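You operate a simulated robot arm through the tools that you are given. There is no shell and no other tool.

You are at the controls of a simulated robot arm. One attempt, no reset.

TASK
The lolly sticks are in the wrong cups: Bao's goes in the orange cup, Elena's in the purple one. Set down upright: what you pick out.

Only the result counts: the job must be done as asked and must still hold three seconds after the hand-in. Knocking over, shifting, dropping, spilling or breaking anything else fails it.

THE ROBOT
A 6-joint arm with a two-finger parallel gripper, fixed in place. Base frame: the origin is at the foot of the arm, x ahead of it, y to its left, z up; the work surface is at about z = 0. Lengths are in cm, angles in degrees, forces in N, time in s.
With the tool pointing down near the work surface it reaches from about 16 to 42 cm from the base axis. Its first joint turns from -66.0 to 66.0 degrees. Payload 1.57 kg.
Tool frame: the origin (TCP) lies between the finger pads and is the grasp point; the fingertips stand 3 cm ahead of it; z points along the fingers, y is the line along which they close. Largest opening 8 cm; finger width 1.7, thickness 1.2; the body of the gripper, 4 by 8.2 cm, starts 8 cm behind the TCP.
Orientation is that of the tool frame in the base frame, as a unit quaternion [w, x, y, z]. With the fingers straight down and closing along the base's y, the tool's x points along the base's -x, its y along +y and its z along -z.

THE INTERFACE
- The arm moves only by the tool step_arm. Its argument "moves" is a list of rows, each a list of 7 numbers: the shift along the tool's x, y, z in units of 250 mm (1.0 is 250 mm), then the turn, a rotation vector about the tool's x, y, z in units of 180 degrees (1.0 is 180 degrees), then the finger opening in cm, from 0 to 8. In form: [[tx, ty, tz, rx, ry, rz, jaw], ...]. A call has 1 to 20 rows; each row is the pose to reach, as a shift and turn from the pose commanded when the call began, along the tool's axes at that moment. A call with a number of a shift or a turn outside -1 to 1 is refused whole. Each row takes 0.2 s and may step no farther than 5 cm and 8.6 degrees from the row before; otherwise, or with a gripper value out of range, the whole call is refused. A pose out of reach is approached as far as the arm can. The call stops where the force on the tool passes 40 N (or 10 N more than at its start, if that is more) or the arm is blocked; 0.2 s more then pass. The fingers move at their own pace (about 15.3 cm/s each) and stop on an object; they squeeze with about 23 N. The grip force told is the motor's: it shows also when the fingers shut on nothing. Time passes only in rows, and 0.2 s behind the last, so rows that repeat a pose let the fingers close. The reply holds the time, the measured pose of the TCP, the force on the tool along the base axes, the opening and the grip force, in the units named above and with some noise, with the torque about the TCP (base axes, N m) and any sound that the robot's microphone picked up, and new pictures: "views" is both (left out), scene, wrist or none.
- Cameras (640 x 400 px; columns grow to the right, rows downward): "scene" is fixed at [2.58, -32.16, 41.35]; the picture's right is [0.94, -0.33, 0.00], its down [-0.23, -0.64, -0.73] and it looks along [0.24, 0.69, -0.68] (base axes); focal length 214 px, centre (320, 200). "wrist" rides on the gripper at [7.2, -0.7, -12.2] in the tool frame; the picture's right is [0.09, 1.00, 0.00], its down [-0.84, 0.08, -0.54] and it looks along [-0.54, 0.05, 0.84] (tool axes); focal length 238 px, centre (320, 200). There is no depth. A picture from a camera that has moved, and an enlarged one, comes with that camera's place and axes in the base frame and with its lens.
- enlarge(camera, box): a new picture of the part [left, top, right, bottom] of that camera's present view, enlarged. No time passes.
- job_done(): hands the job in; it is judged then, once.

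Nothing tells you positions but the pictures and the camera data. Unless the task says otherwise, let go and move clear before handing in.

The tools are called by a JSON object that holds its "op" and its "data". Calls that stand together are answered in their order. step_arm: Moves the arm, as the interface text tells. Its arguments: {"type":"object","properties":{"moves":{"type":"array"},"views":{"type":"string","enum":["both","scene","wrist","none"]}},"required":["moves"]} The other tools are called the same way: enlarge (camera, box) takes an enlarged picture of a part of a camera's view; job_done () hands the job in.

At the start:

```text
time: 0.0
position: [18.03, -14.07, 26.05]
orientation: [0.001, 0.0, 1.0, 0.0]
force: [0.0, -0.7, 0.5]
torque: [0.0, 0.01, 0.01]
width: 8.02
gripper_force: 0.0
```

scene: 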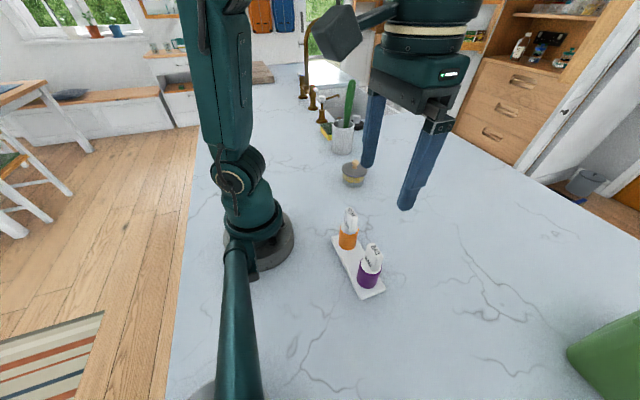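
wrist: 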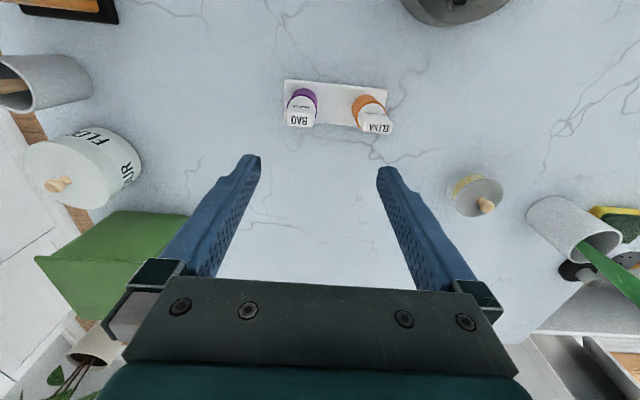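

I see a white tray holding an orange cup and a purple cup, each with a labelled lolly stick (BAO's in purple, ELENA's in orange). I'll enlarge both views to locate them before moving.

{"op": "enlarge", "data": {"camera": "scene", "box": [310, 190, 410, 310]}}

{"op": "enlarge", "data": {"camera": "wrist", "box": [260, 60, 420, 160]}}

```text
3.33 times, centred on (360, 250) of scene
camera zoom: at [2.58, -32.16, 41.35], right [0.94, -0.33, 0.0], down [-0.23, -0.64, -0.73], along [0.24, 0.69, -0.68], focal length 715 px, centre (187, 33)
```

zoom: 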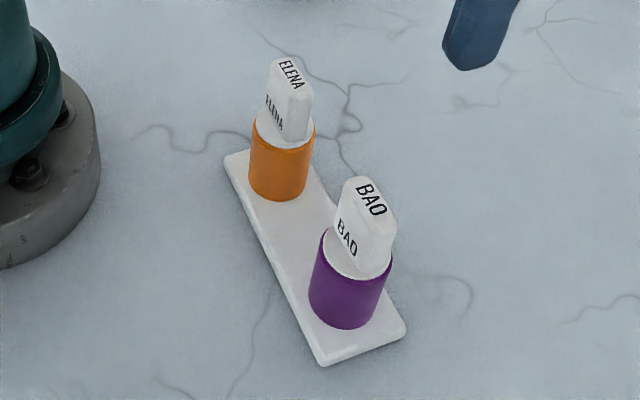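

```text
4.00 times, centred on (340, 110) of wrist
camera zoom: at [10.84, -14.67, 38.25], right [-0.09, 1.0, 0.0], down [0.84, 0.08, 0.54], along [0.54, 0.05, -0.84], focal length 953 px, centre (240, 560)
```

zoom: 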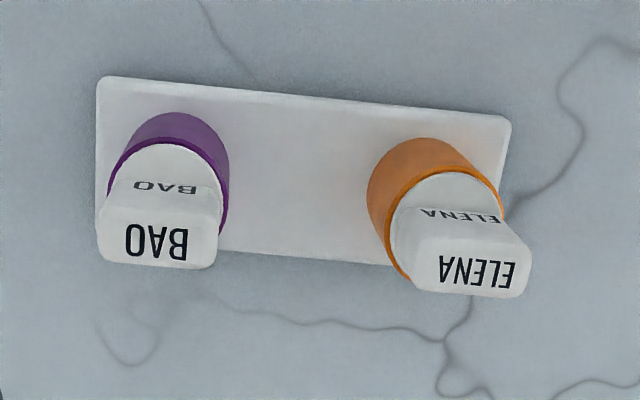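

The cups stand near (17.6, -16.4) for purple and (17.9, -7.1) for orange, with paddle tops about 12 cm up. I'll enlarge further to get the paddle outline and angle.

{"op": "enlarge", "data": {"camera": "scene", "box": [350, 235, 390, 295]}}

{"op": "enlarge", "data": {"camera": "scene", "box": [330, 200, 370, 255]}}

{"op": "enlarge", "data": {"camera": "wrist", "box": [275, 75, 335, 135]}}

{"op": "enlarge", "data": {"camera": "wrist", "box": [340, 80, 400, 140]}}

```text
6.67 times, centred on (370, 265) of scene
camera zoom: at [2.58, -32.16, 41.35], right [0.94, -0.33, 0.0], down [-0.23, -0.64, -0.73], along [0.24, 0.69, -0.68], focal length 1430 px, centre (-13, -233)
```

zoom: 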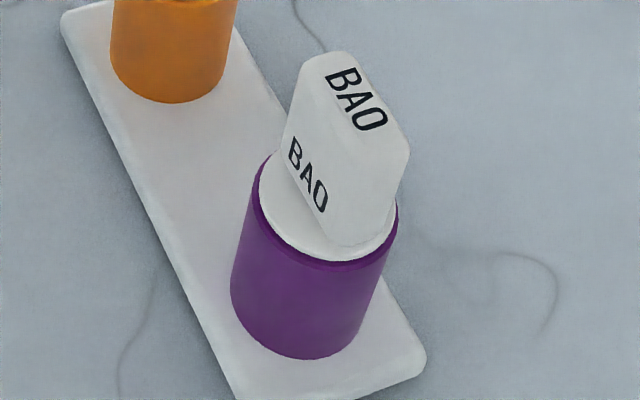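

```text
7.27 times, centred on (350, 228) of scene
camera zoom: at [2.58, -32.16, 41.35], right [0.94, -0.33, 0.0], down [-0.23, -0.64, -0.73], along [0.24, 0.69, -0.68], focal length 1560 px, centre (102, 0)
```

zoom: 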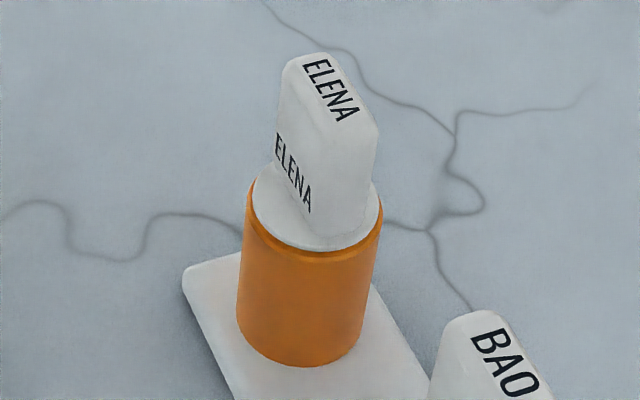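

```text
6.67 times, centred on (305, 105) of wrist
camera zoom: at [10.84, -14.67, 38.25], right [-0.09, 1.0, 0.0], down [0.84, 0.08, 0.54], along [0.54, 0.05, -0.84], focal length 1589 px, centre (420, 833)
```

zoom: 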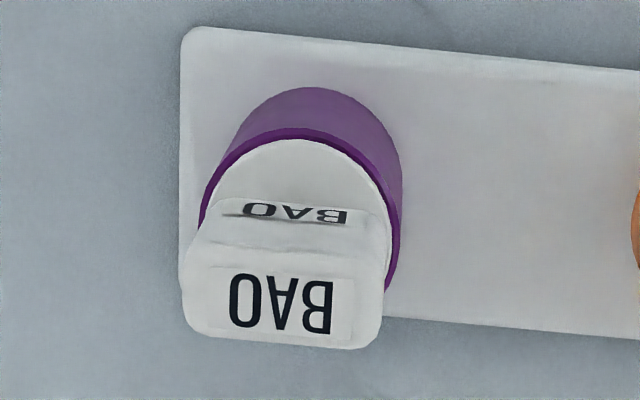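

```text
6.67 times, centred on (370, 110) of wrist
camera zoom: at [10.84, -14.67, 38.25], right [-0.09, 1.0, 0.0], down [0.84, 0.08, 0.54], along [0.54, 0.05, -0.84], focal length 1589 px, centre (-13, 800)
```

zoom: 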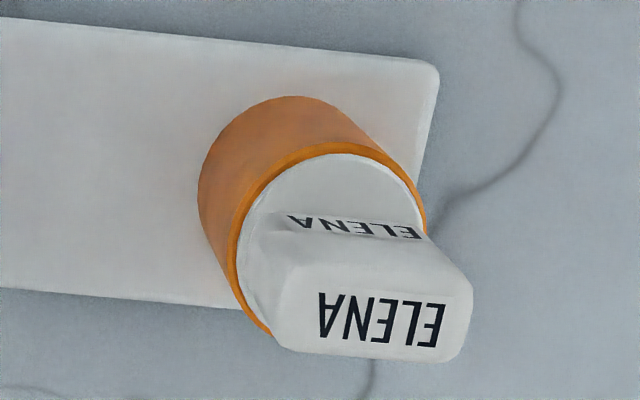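

The paddles are about 3.2 cm wide along y and 1.4 cm thick along x, on round white plugs. I'll turn the gripper 90° so it closes across the thin direction, staying high above the purple cup.

{"op": "step_arm", "data": {"moves": [[0.002, -0.009, 0, 0, 0, 0.0454, 8], [0.004, -0.018, 0, 0, 0, 0.0909, 8], [0.006, -0.027, 0, 0, 0, 0.1364, 8], [0.008, -0.036, 0, 0, 0, 0.1818, 8], [0.01, -0.045, 0, 0, 0, 0.2273, 8], [0.012, -0.054, 0, 0, 0, 0.2727, 8], [0.014, -0.063, 0, 0, 0, 0.3182, 8], [0.016, -0.072, 0, 0, 0, 0.3636, 8], [0.018, -0.081, 0, 0, 0, 0.4091, 8], [0.02, -0.09, 0, 0, 0, 0.4545, 8], [0.02, -0.092, 0, 0, 0, 0.5, 8], [0.02, -0.092, 0, 0, 0, 0.5, 8]]}}

```text
time: 2.6
position: [17.64, -16.46, 26.01]
orientation: [0.001, 0.707, 0.707, 0.0]
force: [0.6, -0.5, -0.1]
torque: [0.0, 0.0, -0.01]
width: 7.97
gripper_force: 0.1
camera wrist: at [16.88, -9.13, 38.25], right [1.0, 0.09, 0.0], down [0.08, -0.84, 0.54], along [0.05, -0.54, -0.84], focal length 238 px, centre (320, 200)
```

scene: 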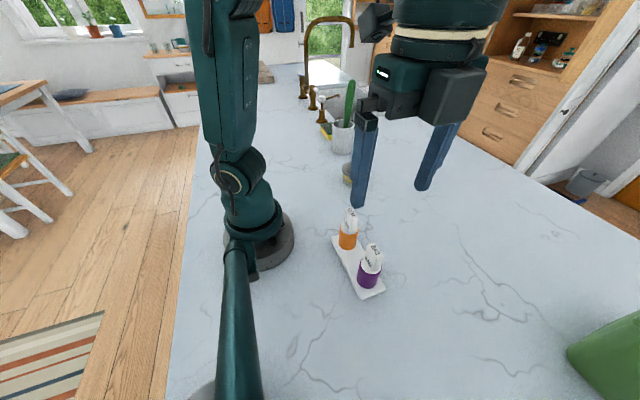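
wrist: 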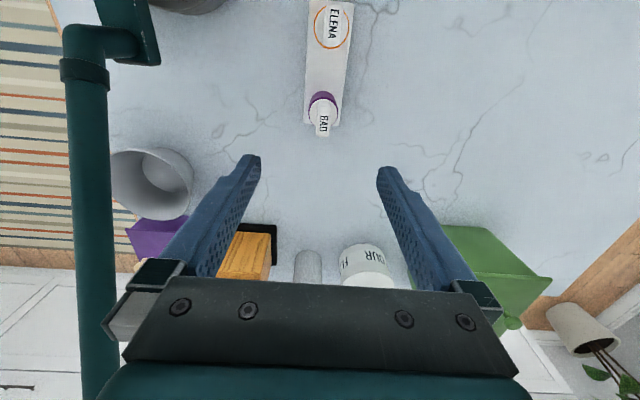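

The gripper is turned and sits above the purple cup, with the camera now looking along -y. I'll enlarge to measure the paddles' x centres and yaw.

{"op": "enlarge", "data": {"camera": "wrist", "box": [290, 80, 360, 150]}}

{"op": "enlarge", "data": {"camera": "wrist", "box": [295, 0, 365, 60]}}

```text
5.71 times, centred on (325, 115) of wrist
camera zoom: at [16.88, -9.13, 38.25], right [1.0, 0.09, 0.0], down [0.08, -0.84, 0.54], along [0.05, -0.54, -0.84], focal length 1362 px, centre (291, 686)
```

zoom: 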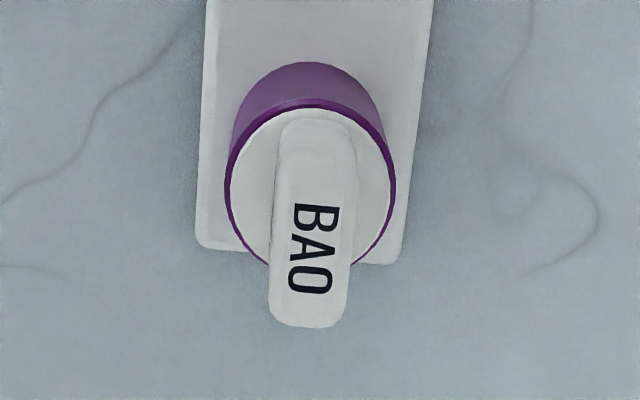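

```text
6.67 times, centred on (330, 30) of wrist
camera zoom: at [16.88, -9.13, 38.25], right [1.0, 0.09, 0.0], down [0.08, -0.84, 0.54], along [0.05, -0.54, -0.84], focal length 1589 px, centre (253, 1333)
```

zoom: 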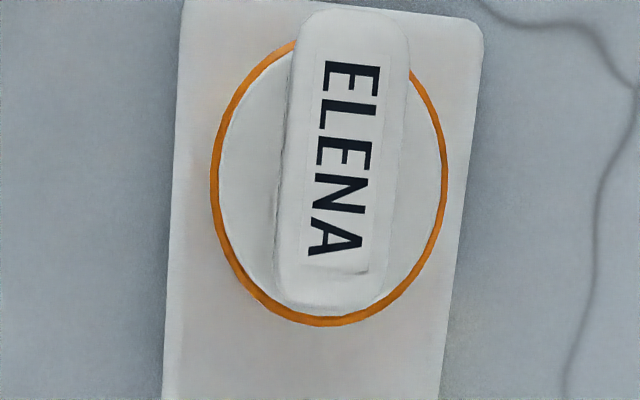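

Measured centres are about (17.95, -16.2) for Bao's paddle and (17.94, -7.35) for Elena's, both aligned with y. I'll centre over Bao's and lower until the fingertips are just above it, then check.

{"op": "step_arm", "data": {"moves": [[0.004, 0.0156, 0, 0, 0, 5e-10, 6], [0.004, 0.0156, 0.08, 0, 0, 0, 6], [0.004, 0.0156, 0.16, 0, 0, 0, 6], [0.004, 0.0156, 0.24, 0, 0, 0, 6], [0.004, 0.0156, 0.32, 0, 0, 0, 6], [0.004, 0.0156, 0.38, 0, 0, 0, 6], [0.004, 0.0156, 0.38, 0, 0, 0, 6]]}}

```text
time: 4.2
position: [18.08, -16.18, 16.6]
orientation: [0.0, 0.707, 0.708, 0.0]
force: [-0.6, -0.7, -0.2]
torque: [-0.01, -0.04, -0.02]
width: 5.98
gripper_force: 0.1
camera wrist: at [17.32, -8.98, 28.72], right [1.0, 0.09, 0.0], down [0.08, -0.84, 0.54], along [0.05, -0.54, -0.84], focal length 238 px, centre (320, 200)
```

scene: 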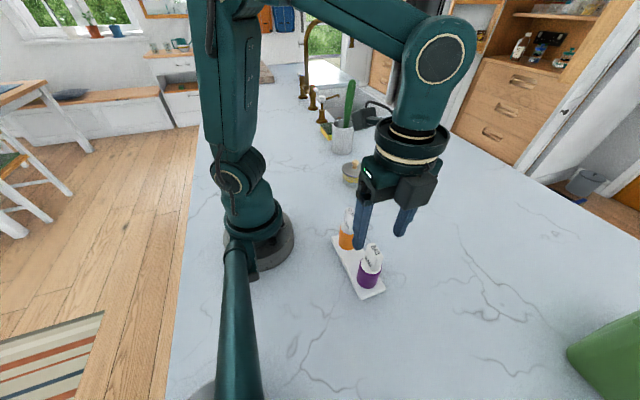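
wrist: 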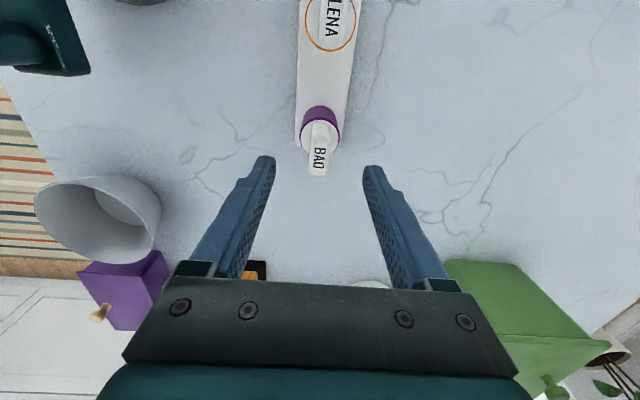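

The fingertips are above Bao's paddle and look roughly straddled. I'll enlarge to recheck the centring.

{"op": "enlarge", "data": {"camera": "wrist", "box": [240, 90, 400, 190]}}

{"op": "enlarge", "data": {"camera": "scene", "box": [330, 190, 430, 300]}}

```text
4.00 times, centred on (320, 140) of wrist
camera zoom: at [17.32, -8.98, 28.72], right [1.0, 0.09, 0.0], down [0.08, -0.84, 0.54], along [0.05, -0.54, -0.84], focal length 953 px, centre (320, 440)
```

zoom: 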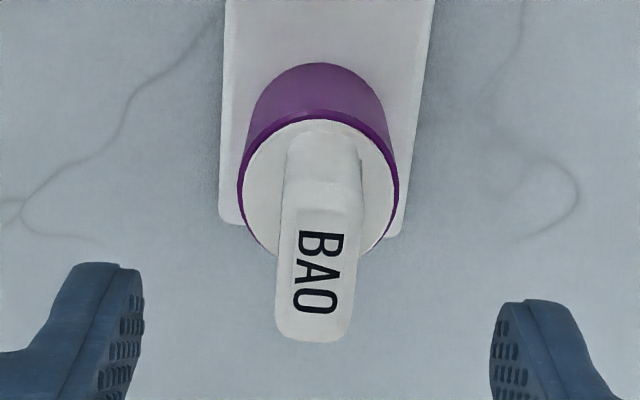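

```text
3.64 times, centred on (380, 245) of scene
camera zoom: at [2.58, -32.16, 41.35], right [0.94, -0.33, 0.0], down [-0.23, -0.64, -0.73], along [0.24, 0.69, -0.68], focal length 780 px, centre (102, 36)
```

zoom: 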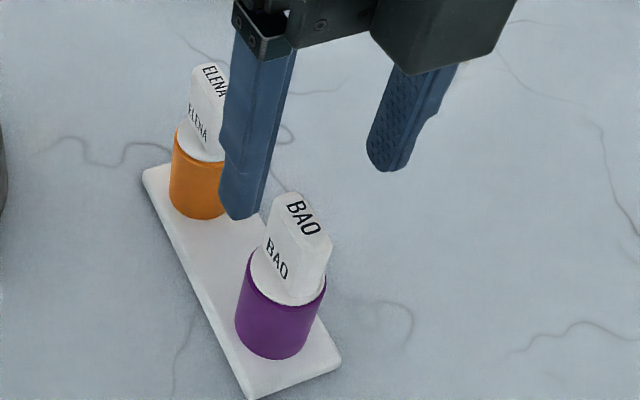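

The model matches the fingertips in the picture: the paddle sits about 0.08 cm toward -x and 0.1 cm toward +y of the gripper axis. I'll correct that, lower to a TCP height of about 10.5 cm and narrow the fingers partway.

{"op": "step_arm", "data": {"moves": [[0.004, -0.003, 0, 0, 0, 0, 5], [0.004, -0.003, 0.06, 0, 0, 0, 5], [0.004, -0.003, 0.12, 0, 0, 0, 5], [0.004, -0.003, 0.18, 0, 0, 0, 5], [0.004, -0.003, 0.24, 0, 0, 0, 5], [0.004, -0.003, 0.24, 0, 0, 0, 3], [0.004, -0.003, 0.24, 0, 0, 0, 3]]}}

```text
time: 5.8
position: [18.08, -16.31, 10.48]
orientation: [0.0, 0.707, 0.707, 0.0]
force: [0.7, 0.0, 0.3]
torque: [0.01, 0.0, -0.02]
width: 3.02
gripper_force: 0.1
camera wrist: at [17.33, -9.02, 22.62], right [1.0, 0.09, 0.0], down [0.08, -0.84, 0.54], along [0.05, -0.54, -0.84], focal length 238 px, centre (320, 200)
```

scene: 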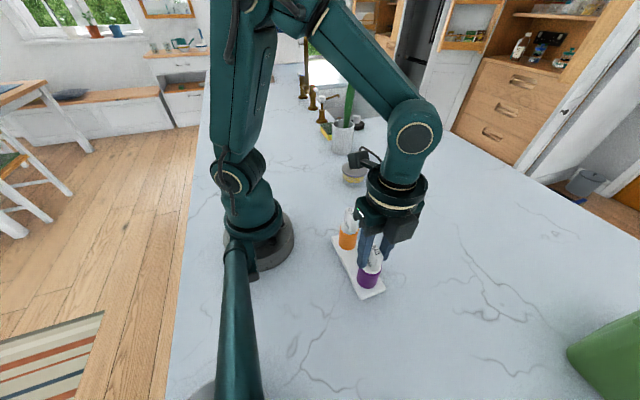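
wrist: 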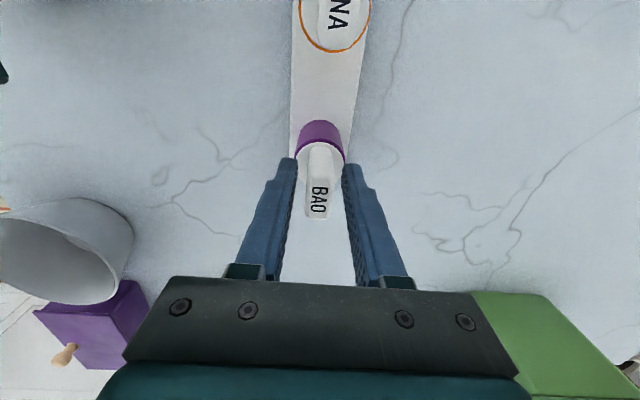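

The fingers straddle the paddle. I'll check the gap on each side before closing.

{"op": "enlarge", "data": {"camera": "wrist", "box": [270, 110, 370, 230]}}

{"op": "enlarge", "data": {"camera": "scene", "box": [330, 210, 410, 300]}}

```text
3.33 times, centred on (320, 170) of wrist
camera zoom: at [17.33, -9.02, 22.62], right [1.0, 0.09, 0.0], down [0.08, -0.84, 0.54], along [0.05, -0.54, -0.84], focal length 794 px, centre (320, 300)
```

zoom: 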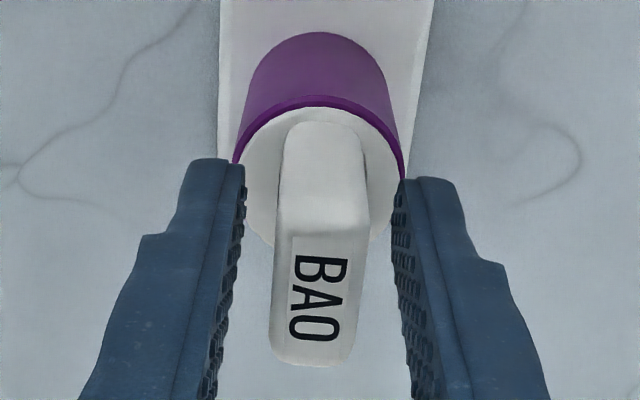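

```text
4.44 times, centred on (370, 255) of scene
camera zoom: at [2.58, -32.16, 41.35], right [0.94, -0.33, 0.0], down [-0.23, -0.64, -0.73], along [0.24, 0.69, -0.68], focal length 953 px, centre (98, -44)
```

zoom: 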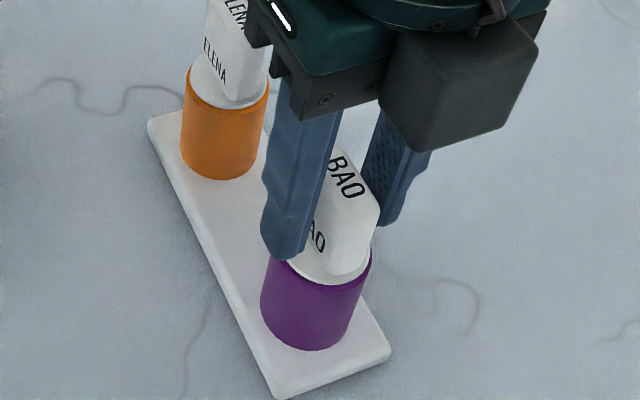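

Gaps are nearly even; the paddle is about 0.06 cm toward -x. I'll make that small correction, narrow to 2 cm and check.

{"op": "step_arm", "data": {"moves": [[0, -0.0028, 0, 0, 0, 0, 3], [0, -0.0028, 0, 0, 0, 0, 2.1], [0, -0.0028, 0, 0, 0, 0, 2.1]], "views": "wrist"}}

{"op": "enlarge", "data": {"camera": "wrist", "box": [270, 110, 370, 230]}}

```text
time: 6.6
position: [17.95, -16.24, 10.49]
orientation: [0.0, 0.707, 0.707, -0.001]
force: [0.1, 0.0, 0.5]
torque: [0.0, -0.01, -0.02]
width: 2.1
gripper_force: 0.0
camera wrist: at [17.18, -8.97, 22.66], right [1.0, 0.09, 0.0], down [0.08, -0.84, 0.54], along [0.05, -0.54, -0.84], focal length 238 px, centre (320, 200)
```

wrist: 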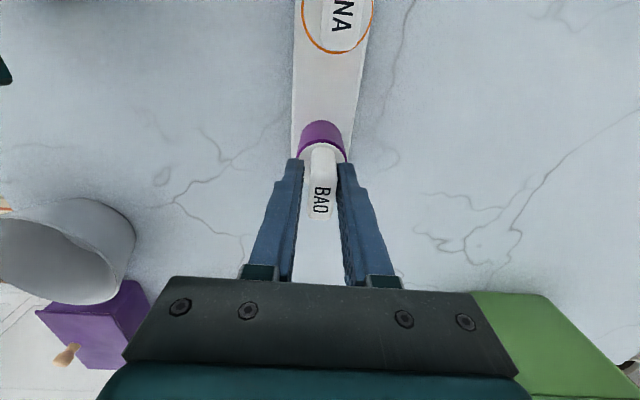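

```text
3.33 times, centred on (320, 170) of wrist
camera zoom: at [17.18, -8.97, 22.66], right [1.0, 0.09, 0.0], down [0.08, -0.84, 0.54], along [0.05, -0.54, -0.84], focal length 794 px, centre (320, 300)
```

zoom: 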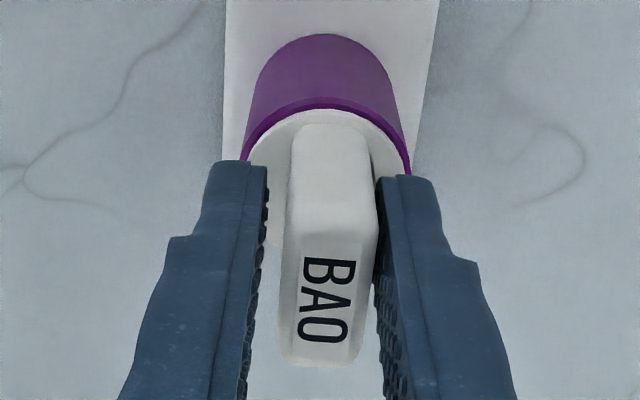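

The arm moved a bit further than asked, so the paddle is now about 0.08 cm toward +x. I'll nudge back halfway and look again.

{"op": "step_arm", "data": {"moves": [[0, 0.003, 0, 0, 0, 0, 2.1], [0, 0.003, 0, 0, 0, 0, 2.1]], "views": "none"}}

{"op": "enlarge", "data": {"camera": "wrist", "box": [270, 110, 370, 230]}}

```text
time: 7.2
position: [17.98, -16.23, 10.56]
orientation: [0.0, 0.707, 0.707, 0.0]
force: [0.1, 0.3, -0.6]
torque: [0.02, -0.03, -0.02]
width: 2.09
gripper_force: 0.0
```

```text
3.33 times, centred on (320, 170) of wrist
camera zoom: at [17.28, -8.95, 22.65], right [1.0, 0.09, 0.0], down [0.08, -0.84, 0.54], along [0.05, -0.54, -0.84], focal length 794 px, centre (320, 300)
```

zoom: 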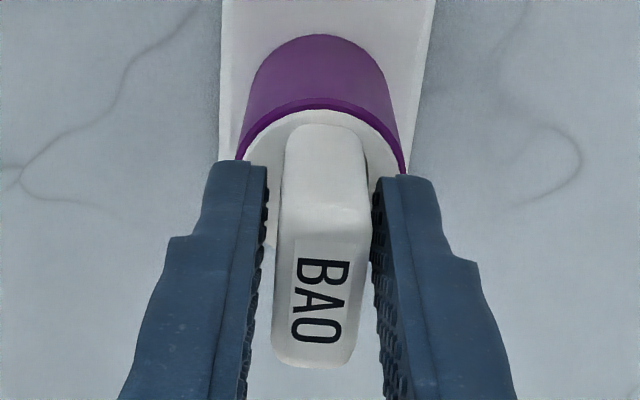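

The paddle is now centred between the fingers. I'll close gently in steps and grip.

{"op": "step_arm", "data": {"moves": [[0, 0, 0, 0, 0, 0, 1.8], [0, 0, 0, 0, 0, 0, 1.6], [0, 0, 0, 0, 0, 0, 1.4], [0, 0, 0, 0, 0, 0, 1.2]], "views": "none"}}

{"op": "enlarge", "data": {"camera": "wrist", "box": [270, 110, 370, 230]}}

```text
time: 8.2
position: [18.09, -16.1, 10.47]
orientation: [0.0, 0.708, 0.706, 0.001]
force: [-0.8, 0.6, 0.3]
torque: [0.03, 0.01, -0.01]
width: 1.5
gripper_force: 23.0
```

```text
3.33 times, centred on (320, 170) of wrist
camera zoom: at [17.28, -8.95, 22.65], right [1.0, 0.09, 0.0], down [0.08, -0.84, 0.54], along [0.05, -0.54, -0.84], focal length 794 px, centre (320, 300)
```

zoom: 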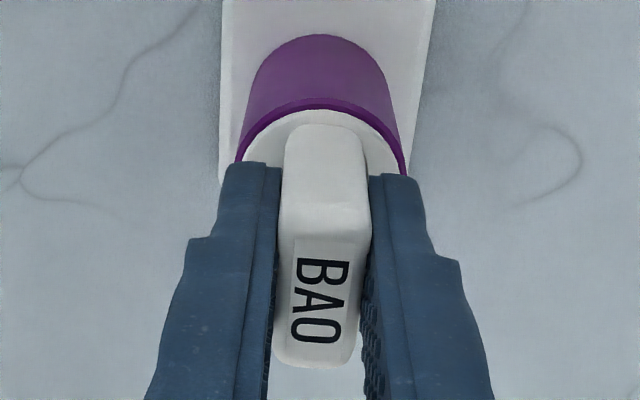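

Gripped at 1.5 cm with full grip force and no sideways shift. I'll lift slowly, watching the force.

{"op": "step_arm", "data": {"moves": [[0, 0, -0.01, 0, 0, 0, 0.5], [0, 0, -0.02, 0, 0, 0, 0.5], [0, 0, -0.03, 0, 0, 0, 0.5], [0, 0, -0.04, 0, 0, 0, 0.5], [0, 0, -0.05, 0, 0, 0, 0.5], [0, 0, -0.06, 0, 0, 0, 0.5]]}}

{"op": "enlarge", "data": {"camera": "scene", "box": [330, 210, 410, 300]}}

```text
time: 9.6
position: [18.01, -16.05, 11.95]
orientation: [0.0, 0.708, 0.707, 0.0]
force: [0.9, 0.4, -0.3]
torque: [0.01, -0.02, 0.02]
width: 1.5
gripper_force: 22.9
camera wrist: at [17.2, -8.94, 24.15], right [1.0, 0.09, 0.0], down [0.08, -0.84, 0.54], along [0.05, -0.54, -0.84], focal length 238 px, centre (320, 200)
```

scene: 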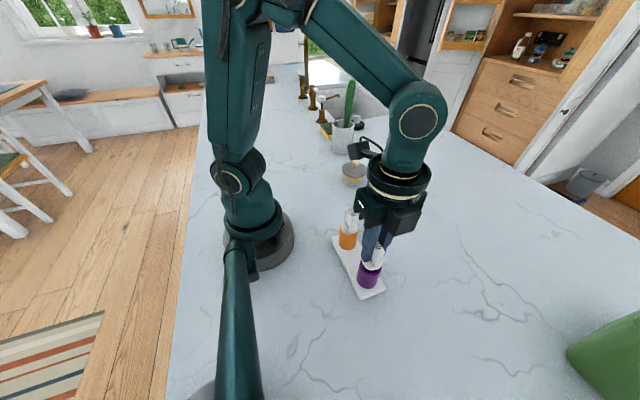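
wrist: 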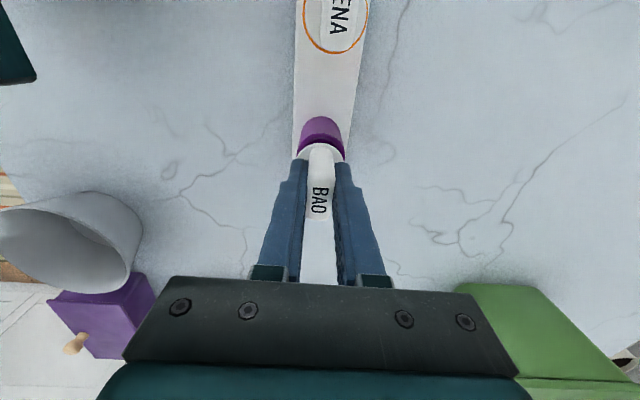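

```text
4.44 times, centred on (370, 255) of scene
camera zoom: at [2.58, -32.16, 41.35], right [0.94, -0.33, 0.0], down [-0.23, -0.64, -0.73], along [0.24, 0.69, -0.68], focal length 953 px, centre (98, -44)
```

zoom: 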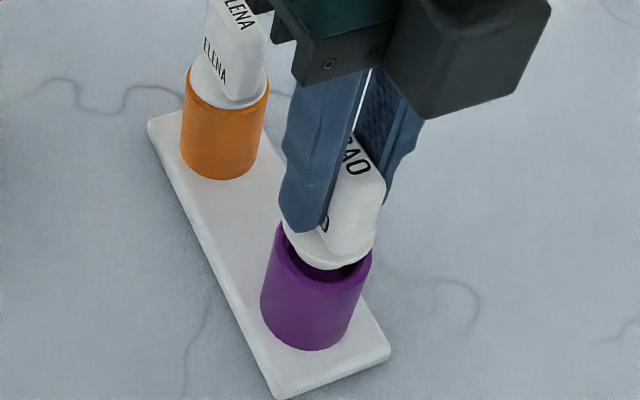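

The plug is sliding out freely and the cup stays put. I'll keep lifting straight up until it's clear.

{"op": "step_arm", "data": {"moves": [[0, 0, -0.02, 0, 0, 0, 0.5], [0, 0, -0.04, 0, 0, 0, 0.5], [0, 0, -0.06, 0, 0, 0, 0.5], [0, 0, -0.08, 0, 0, 0, 0.5], [0, 0, -0.1, 0, 0, 0, 0.5], [0, 0, -0.12, 0, 0, 0, 0.5], [0, 0, -0.14, 0, 0, 0, 0.5], [0, 0, -0.16, 0, 0, 0, 0.5], [0, 0, -0.19, 0, 0, 0, 0.5], [0, 0, -0.22, 0, 0, 0, 0.5], [0, 0, -0.26, 0, 0, 0, 0.5], [0, 0, -0.3, 0, 0, 0, 0.5]]}}

{"op": "enlarge", "data": {"camera": "scene", "box": [330, 190, 430, 300]}}

```text
time: 12.2
position: [17.85, -16.03, 19.66]
orientation: [0.001, 0.707, 0.707, 0.0]
force: [0.9, 0.3, 0.2]
torque: [0.0, -0.01, 0.03]
width: 1.5
gripper_force: 22.7
camera wrist: at [17.18, -8.81, 31.92], right [1.0, 0.09, 0.0], down [0.08, -0.84, 0.54], along [0.05, -0.54, -0.84], focal length 238 px, centre (320, 200)
```

scene: 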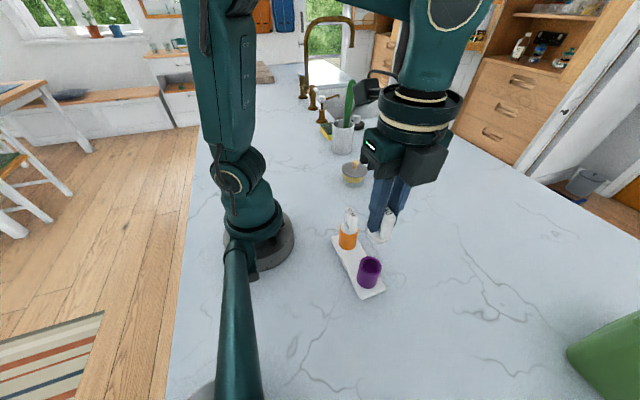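
wrist: 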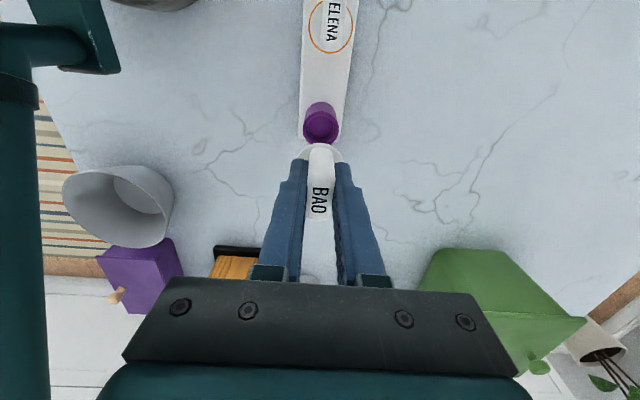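

```text
3.64 times, centred on (380, 245) of scene
camera zoom: at [2.58, -32.16, 41.35], right [0.94, -0.33, 0.0], down [-0.23, -0.64, -0.73], along [0.24, 0.69, -0.68], focal length 780 px, centre (102, 36)
```

zoom: 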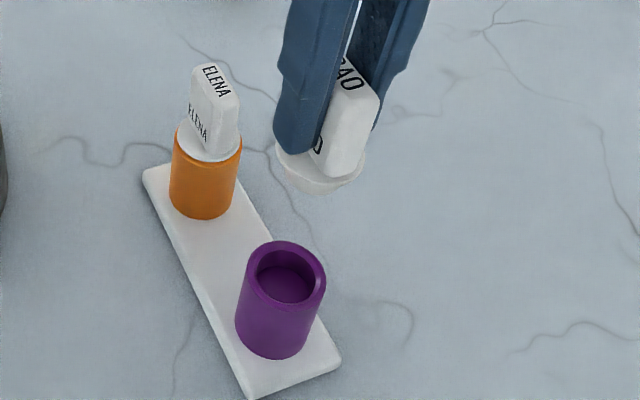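

Bao's stick is out: a paddle on a disc base with a short lower part. I'll zoom in on it and on the empty cup's recess.

{"op": "enlarge", "data": {"camera": "scene", "box": [360, 200, 400, 250]}}

{"op": "enlarge", "data": {"camera": "scene", "box": [350, 245, 390, 295]}}

{"op": "enlarge", "data": {"camera": "wrist", "box": [280, 90, 360, 190]}}

```text
8.00 times, centred on (380, 225) of scene
camera zoom: at [2.58, -32.16, 41.35], right [0.94, -0.33, 0.0], down [-0.23, -0.64, -0.73], along [0.24, 0.69, -0.68], focal length 1716 px, centre (-160, 0)
```

zoom: 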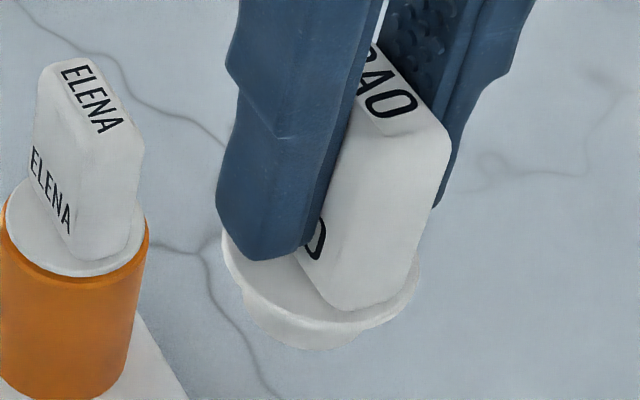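

```text
8.00 times, centred on (370, 270) of scene
camera zoom: at [2.58, -32.16, 41.35], right [0.94, -0.33, 0.0], down [-0.23, -0.64, -0.73], along [0.24, 0.69, -0.68], focal length 1716 px, centre (-80, -360)
```

zoom: 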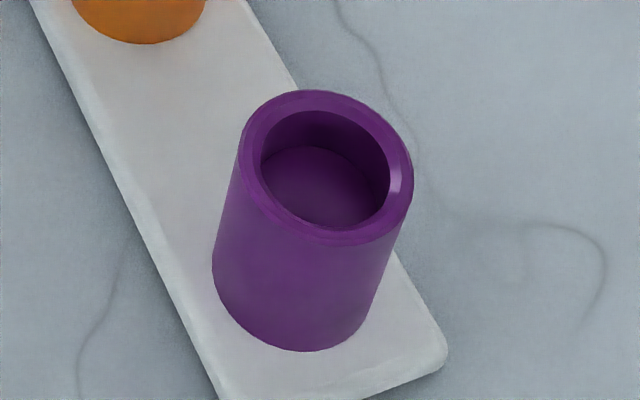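

```text
4.00 times, centred on (320, 140) of wrist
camera zoom: at [17.18, -8.81, 31.92], right [1.0, 0.09, 0.0], down [0.08, -0.84, 0.54], along [0.05, -0.54, -0.84], focal length 953 px, centre (320, 440)
```

zoom: 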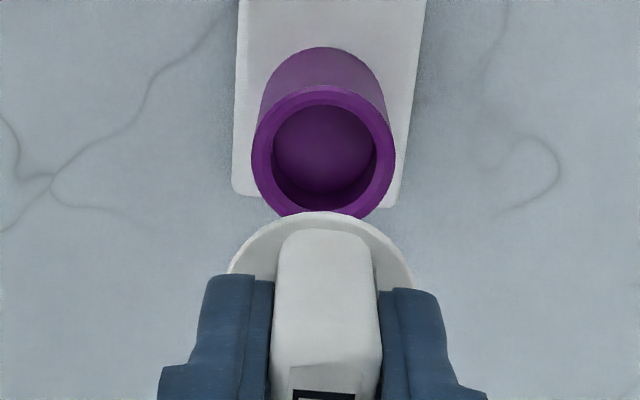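

The piece is like a lid: a 3.8 cm flange, a shorter plug of about 2.3 cm, and a paddle on top, and the cup has a shallow recess. I'll carry Bao's stick to clear counter near (26, -12) and lower it partway.

{"op": "step_arm", "data": {"moves": [[0.03, 0.06, 0, 0, 0, 0, 0.5], [0.06, 0.12, 0, 0, 0, 0, 0.5], [0.09, 0.18, 0, 0, 0, 0, 0.5], [0.12, 0.24, 0, 0, 0, 0, 0.5], [0.15, 0.3, 0, 0, 0, 0, 0.5], [0.16, 0.324, 0, 0, 0, 0, 0.5], [0.16, 0.324, 0.08, 0, 0, 0, 0.5], [0.16, 0.324, 0.16, 0, 0, 0, 0.5], [0.16, 0.324, 0.24, 0, 0, 0, 0.5], [0.16, 0.324, 0.32, 0, 0, 0, 0.5], [0.16, 0.324, 0.4, 0, 0, 0, 0.5], [0.16, 0.324, 0.46, 0, 0, 0, 0.5], [0.16, 0.324, 0.46, 0, 0, 0, 0.5]]}}

{"op": "enlarge", "data": {"camera": "scene", "box": [350, 190, 450, 290]}}

```text
time: 15.0
position: [26.1, -12.44, 8.04]
orientation: [-0.001, 0.707, 0.707, 0.0]
force: [0.5, 0.2, -0.2]
torque: [0.02, -0.04, -0.03]
width: 1.52
gripper_force: 22.9
camera wrist: at [25.34, -5.06, 20.17], right [1.0, 0.09, 0.0], down [0.08, -0.84, 0.54], along [0.05, -0.54, -0.84], focal length 238 px, centre (320, 200)
```

scene: 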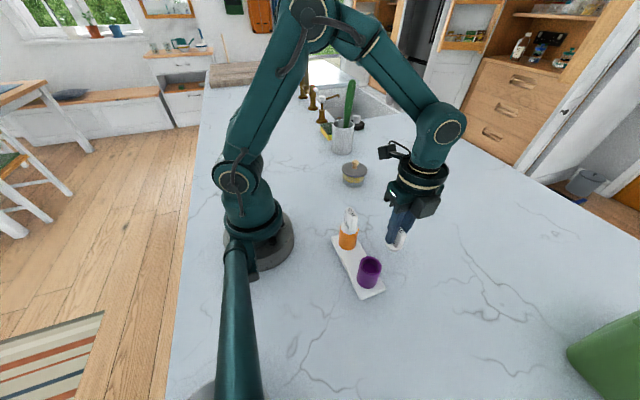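
wrist: 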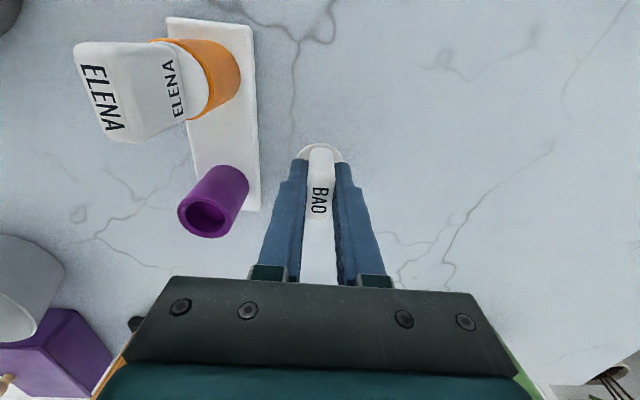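

```text
4.00 times, centred on (400, 240) of scene
camera zoom: at [2.58, -32.16, 41.35], right [0.94, -0.33, 0.0], down [-0.23, -0.64, -0.73], along [0.24, 0.69, -0.68], focal length 858 px, centre (0, 40)
```

zoom: 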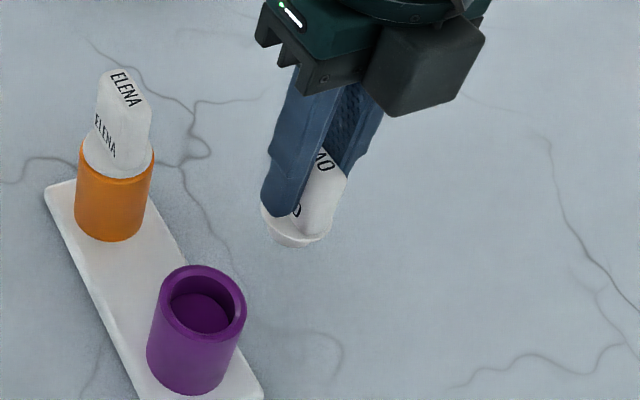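

Bao's stick hangs over clear counter with its bottom about 2.8 cm up. I'll lower 2 cm, then go in small steps until it touches.

{"op": "step_arm", "data": {"moves": [[0, 0, 0.02, 0, 0, 0, 0.5], [0, 0, 0.04, 0, 0, 0, 0.5], [0, 0, 0.06, 0, 0, 0, 0.5], [0, 0, 0.08, 0, 0, 0, 0.5], [0, 0, 0.08, 0, 0, 0, 0.5]], "views": "scene"}}

{"op": "enlarge", "data": {"camera": "scene", "box": [370, 220, 420, 270]}}

{"op": "enlarge", "data": {"camera": "wrist", "box": [270, 110, 370, 230]}}

```text
time: 16.2
position: [25.92, -12.19, 6.13]
orientation: [0.001, 0.707, 0.707, -0.001]
force: [-0.1, 0.0, -0.4]
torque: [0.01, 0.01, -0.02]
width: 1.47
gripper_force: 23.2
```

scene: 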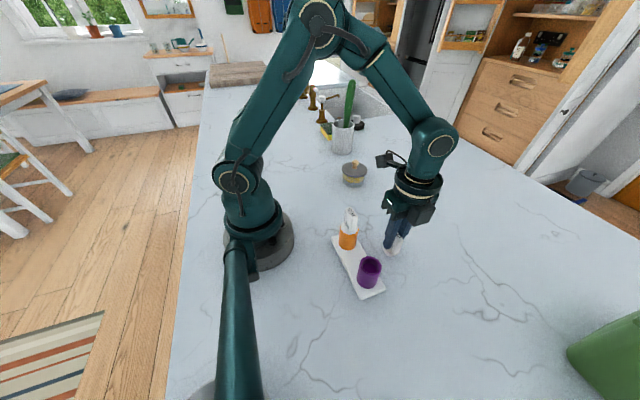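

```text
8.00 times, centred on (395, 245) of scene
camera zoom: at [2.58, -32.16, 41.35], right [0.94, -0.33, 0.0], down [-0.23, -0.64, -0.73], along [0.24, 0.69, -0.68], focal length 1716 px, centre (-280, -160)
```

zoom: 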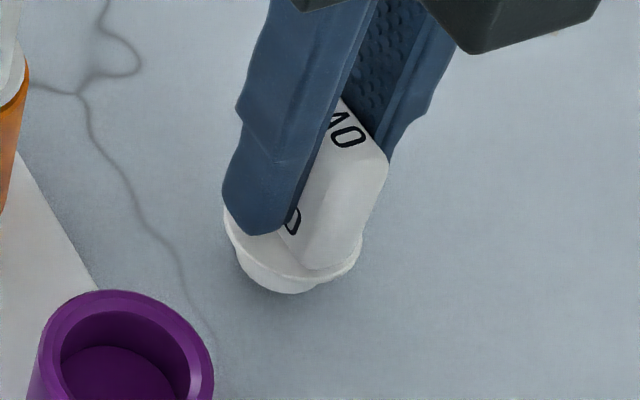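

```text
3.33 times, centred on (320, 170) of wrist
camera zoom: at [25.31, -4.96, 18.28], right [1.0, 0.09, 0.0], down [0.08, -0.84, 0.54], along [0.05, -0.54, -0.84], focal length 794 px, centre (320, 300)
```

zoom: 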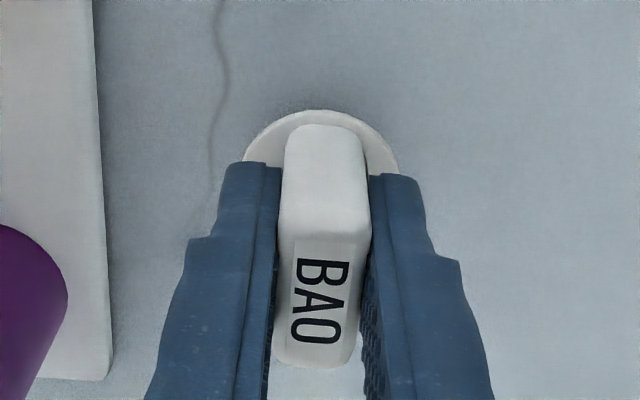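

The bottom is about 1 cm above the counter and everything is upright. I'll lower in small steps and watch the force.

{"op": "step_arm", "data": {"moves": [[0, 0, 0.008, 0, 0, 0, 0.5], [0, 0, 0.016, 0, 0, 0, 0.5], [0, 0, 0.024, 0, 0, 0, 0.5], [0, 0, 0.024, 0, 0, 0, 0.5]], "views": "none"}}

{"op": "enlarge", "data": {"camera": "scene", "box": [370, 220, 420, 270]}}

```text
time: 17.2
position: [26.07, -12.08, 5.38]
orientation: [0.0, 0.708, 0.706, 0.0]
force: [-1.6, 1.7, 12.3]
torque: [0.06, 0.04, -0.01]
width: 1.51
gripper_force: 23.4
```

```text
8.00 times, centred on (395, 245) of scene
camera zoom: at [2.58, -32.16, 41.35], right [0.94, -0.33, 0.0], down [-0.23, -0.64, -0.73], along [0.24, 0.69, -0.68], focal length 1716 px, centre (-280, -160)
```

zoom: 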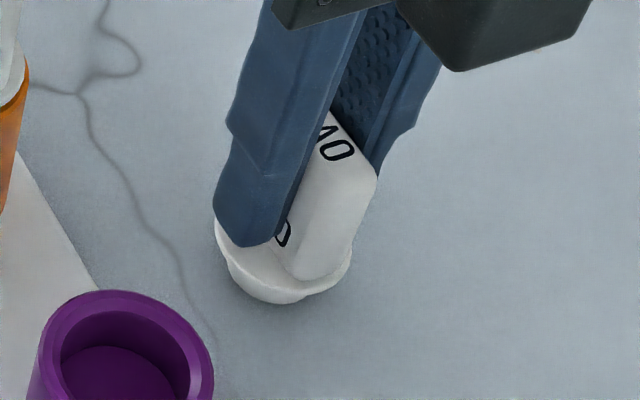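

It's resting on the counter with 12 N of push. I'll ease up slightly, then open the fingers a little to let it stand.

{"op": "step_arm", "data": {"moves": [[0, 0, -0.003, 0, 0, 0, 0.5], [0, 0, -0.003, 0, 0, 0, 0.5]], "views": "wrist"}}

```text
time: 17.8
position: [25.92, -12.15, 5.42]
orientation: [-0.001, 0.708, 0.707, 0.0]
force: [1.9, 0.1, 1.0]
torque: [-0.02, -0.03, -0.01]
width: 1.49
gripper_force: 23.1
camera wrist: at [25.2, -4.87, 17.65], right [1.0, 0.09, 0.0], down [0.08, -0.84, 0.54], along [0.05, -0.54, -0.84], focal length 238 px, centre (320, 200)
```

wrist: 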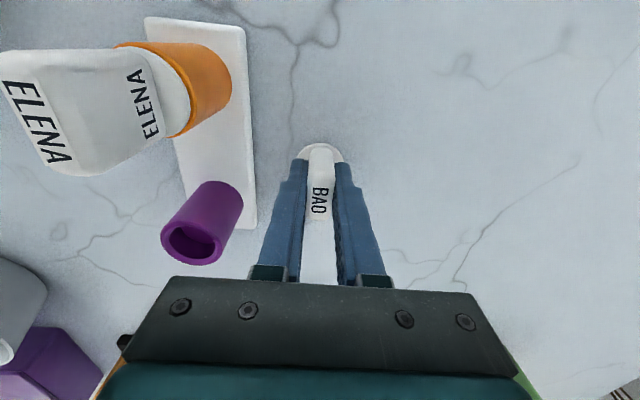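

Force is near zero and it's standing at about (25.9, -12.1). Releasing now.

{"op": "step_arm", "data": {"moves": [[0, 0, 0, 0, 0, 0, 1.8], [0, 0, 0, 0, 0, 0, 2.2], [0, 0, 0, 0, 0, 0, 3], [0, 0, 0, 0, 0, 0, 4], [0, 0, 0, 0, 0, 0, 4]]}}

{"op": "enlarge", "data": {"camera": "wrist", "box": [270, 110, 370, 230]}}

{"op": "enlarge", "data": {"camera": "scene", "box": [370, 220, 420, 270]}}

```text
time: 19.0
position: [25.9, -12.24, 5.42]
orientation: [0.0, 0.707, 0.707, 0.0]
force: [0.2, 0.3, 0.2]
torque: [-0.03, 0.0, 0.01]
width: 3.98
gripper_force: 0.2
camera wrist: at [25.21, -4.87, 17.66], right [1.0, 0.09, 0.0], down [0.08, -0.84, 0.54], along [0.05, -0.54, -0.84], focal length 238 px, centre (320, 200)
```

scene: 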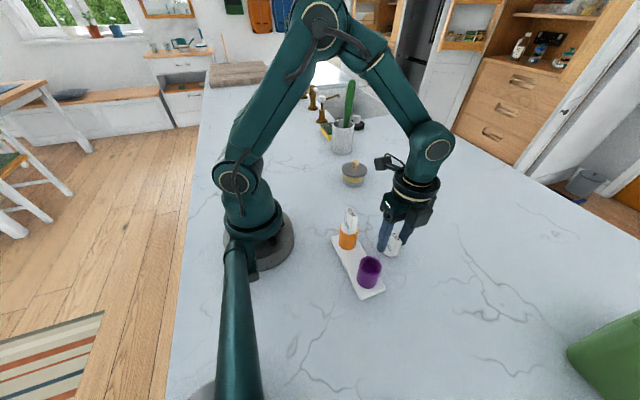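
wrist: 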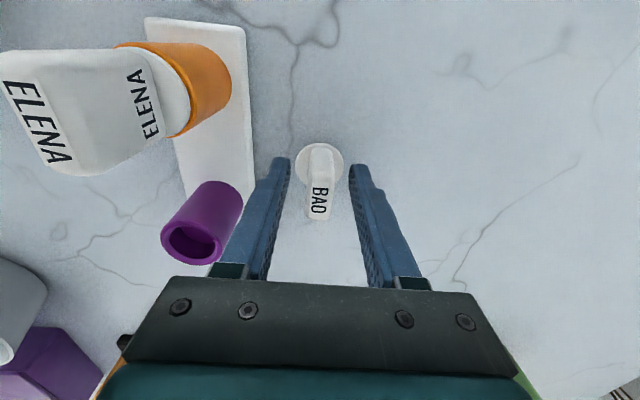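

```text
3.33 times, centred on (320, 170) of wrist
camera zoom: at [25.21, -4.87, 17.66], right [1.0, 0.09, 0.0], down [0.08, -0.84, 0.54], along [0.05, -0.54, -0.84], focal length 794 px, centre (320, 300)
```

zoom: 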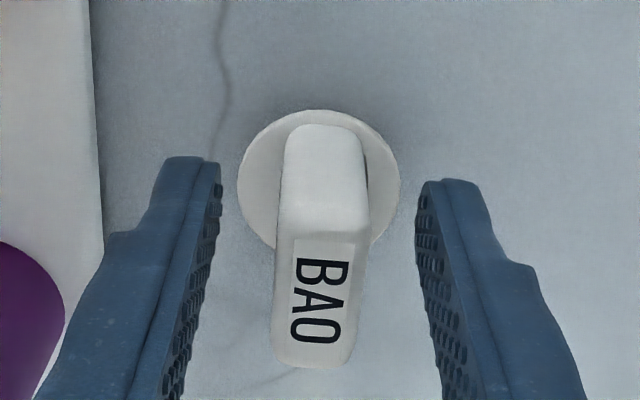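

```text
8.00 times, centred on (395, 245) of scene
camera zoom: at [2.58, -32.16, 41.35], right [0.94, -0.33, 0.0], down [-0.23, -0.64, -0.73], along [0.24, 0.69, -0.68], focal length 1716 px, centre (-280, -160)
```

zoom: 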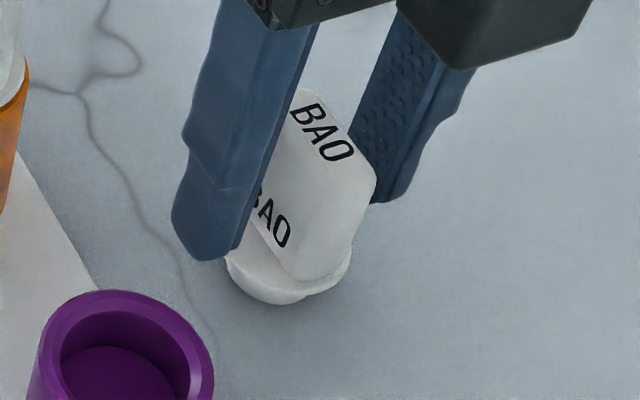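

Bao's stick stands upright on its own. I'll rise straight up and move over Elena's stick in the orange cup.

{"op": "step_arm", "data": {"moves": [[0, 0, -0.06, 0, 0, 0, 4], [0, 0, -0.14, 0, 0, 0, 4], [0, 0, -0.22, 0, 0, 0, 5], [0, 0, -0.3, 0, 0, 0, 5], [0, 0, -0.38, 0, 0, 0, 5], [0, 0, -0.46, 0, 0, 0, 5], [0.03, -0.06, -0.46, 0, 0, 0, 5], [0.06, -0.12, -0.46, 0, 0, 0, 5], [0.1, -0.18, -0.46, 0, 0, 0, 5], [0.14, -0.24, -0.46, 0, 0, 0, 5], [0.17, -0.29, -0.46, 0, 0, 0, 5], [0.19, -0.316, -0.46, 0, 0, 0, 5], [0.19, -0.316, -0.46, 0, 0, 0, 5]]}}

{"op": "enlarge", "data": {"camera": "wrist", "box": [240, 90, 400, 190]}}

```text
time: 21.8
position: [17.97, -7.35, 16.96]
orientation: [0.0, 0.707, 0.707, -0.001]
force: [-0.1, -0.8, 0.7]
torque: [-0.02, 0.0, -0.01]
width: 4.98
gripper_force: 0.0
camera wrist: at [17.3, -0.11, 29.27], right [1.0, 0.09, 0.0], down [0.08, -0.84, 0.54], along [0.05, -0.54, -0.84], focal length 238 px, centre (320, 200)
```

scene: 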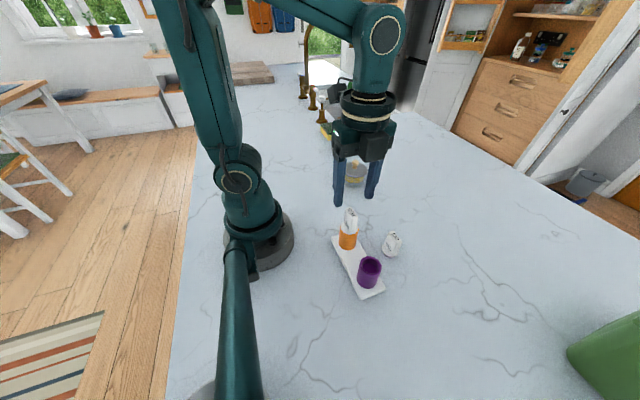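
wrist: 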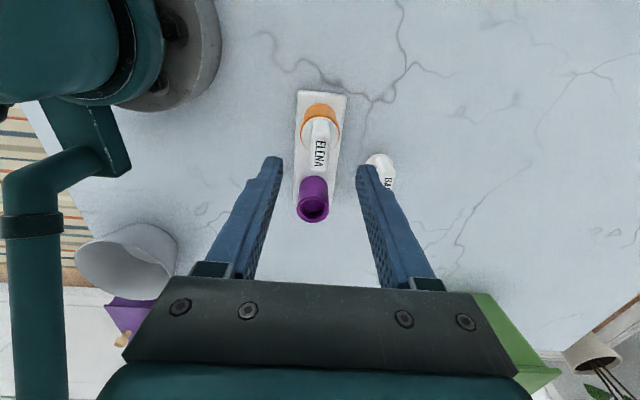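

```text
4.00 times, centred on (320, 140) of wrist
camera zoom: at [17.3, -0.11, 29.27], right [1.0, 0.09, 0.0], down [0.08, -0.84, 0.54], along [0.05, -0.54, -0.84], focal length 953 px, centre (320, 440)
```

zoom: 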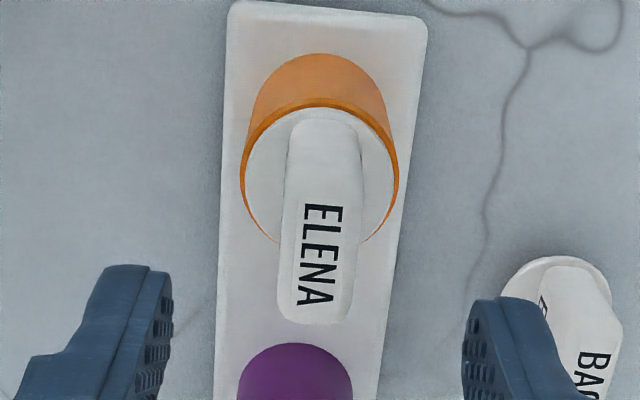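

Elena's paddle is centred in the gripper. I'll lower to the same grasp height and narrow to 2.4 cm.

{"op": "step_arm", "data": {"moves": [[0, 0, 0.06, 0, 0, 0, 5], [0, 0, 0.12, 0, 0, 0, 5], [0, 0, 0.18, 0, 0, 0, 5], [0, 0, 0.24, 0, 0, 0, 4], [0, 0, 0.265, 0, 0, 0, 3], [0, 0, 0.265, 0, 0, 0, 2.4], [0, 0, 0.265, 0, 0, 0, 2.4]], "views": "scene"}}

{"op": "enlarge", "data": {"camera": "wrist", "box": [270, 110, 370, 230]}}

```text
time: 23.4
position: [18.12, -7.28, 10.5]
orientation: [0.0, 0.707, 0.707, 0.0]
force: [-0.6, 1.4, 0.5]
torque: [0.02, 0.01, 0.01]
width: 2.39
gripper_force: 0.0
```

scene: 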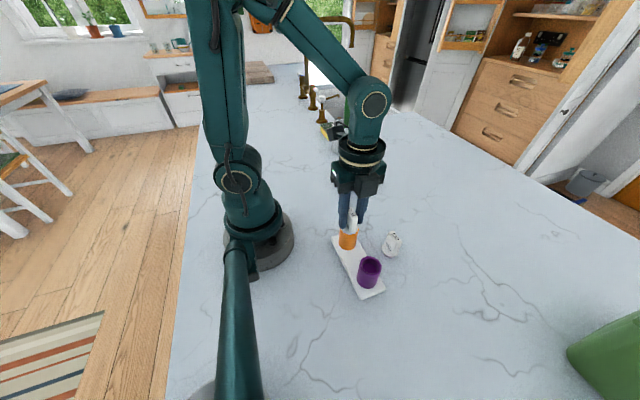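

```text
3.33 times, centred on (320, 170) of wrist
camera zoom: at [17.41, -0.08, 22.65], right [1.0, 0.09, 0.0], down [0.08, -0.84, 0.54], along [0.05, -0.54, -0.84], focal length 794 px, centre (320, 300)
```

zoom: 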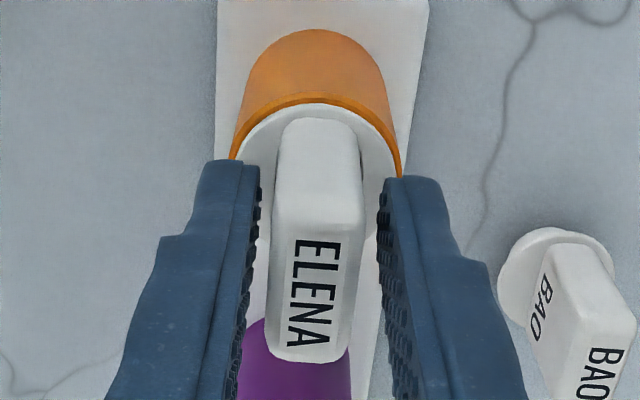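

The paddle sits about 0.11 cm toward -x and 0.1 cm toward +y of the gripper axis. I'll correct that before closing.

{"op": "step_arm", "data": {"moves": [[0.004, -0.0042, 0, 0, 0, 0, 2.4], [0.004, -0.0042, 0, 0, 0, 0, 2.1], [0.004, -0.0042, 0, 0, 0, 0, 2.1]], "views": "none"}}

{"op": "enlarge", "data": {"camera": "wrist", "box": [270, 110, 370, 230]}}

```text
time: 24.2
position: [18.16, -7.33, 10.54]
orientation: [0.0, 0.706, 0.708, 0.0]
force: [-0.1, -1.1, 0.2]
torque: [0.0, -0.02, 0.04]
width: 2.11
gripper_force: 0.1
```

```text
3.33 times, centred on (320, 170) of wrist
camera zoom: at [17.33, -0.02, 22.68], right [1.0, 0.09, 0.0], down [0.08, -0.84, 0.54], along [0.05, -0.54, -0.84], focal length 794 px, centre (320, 300)
```

zoom: 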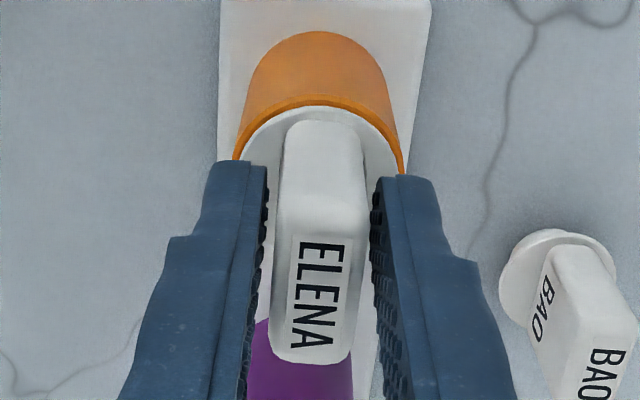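

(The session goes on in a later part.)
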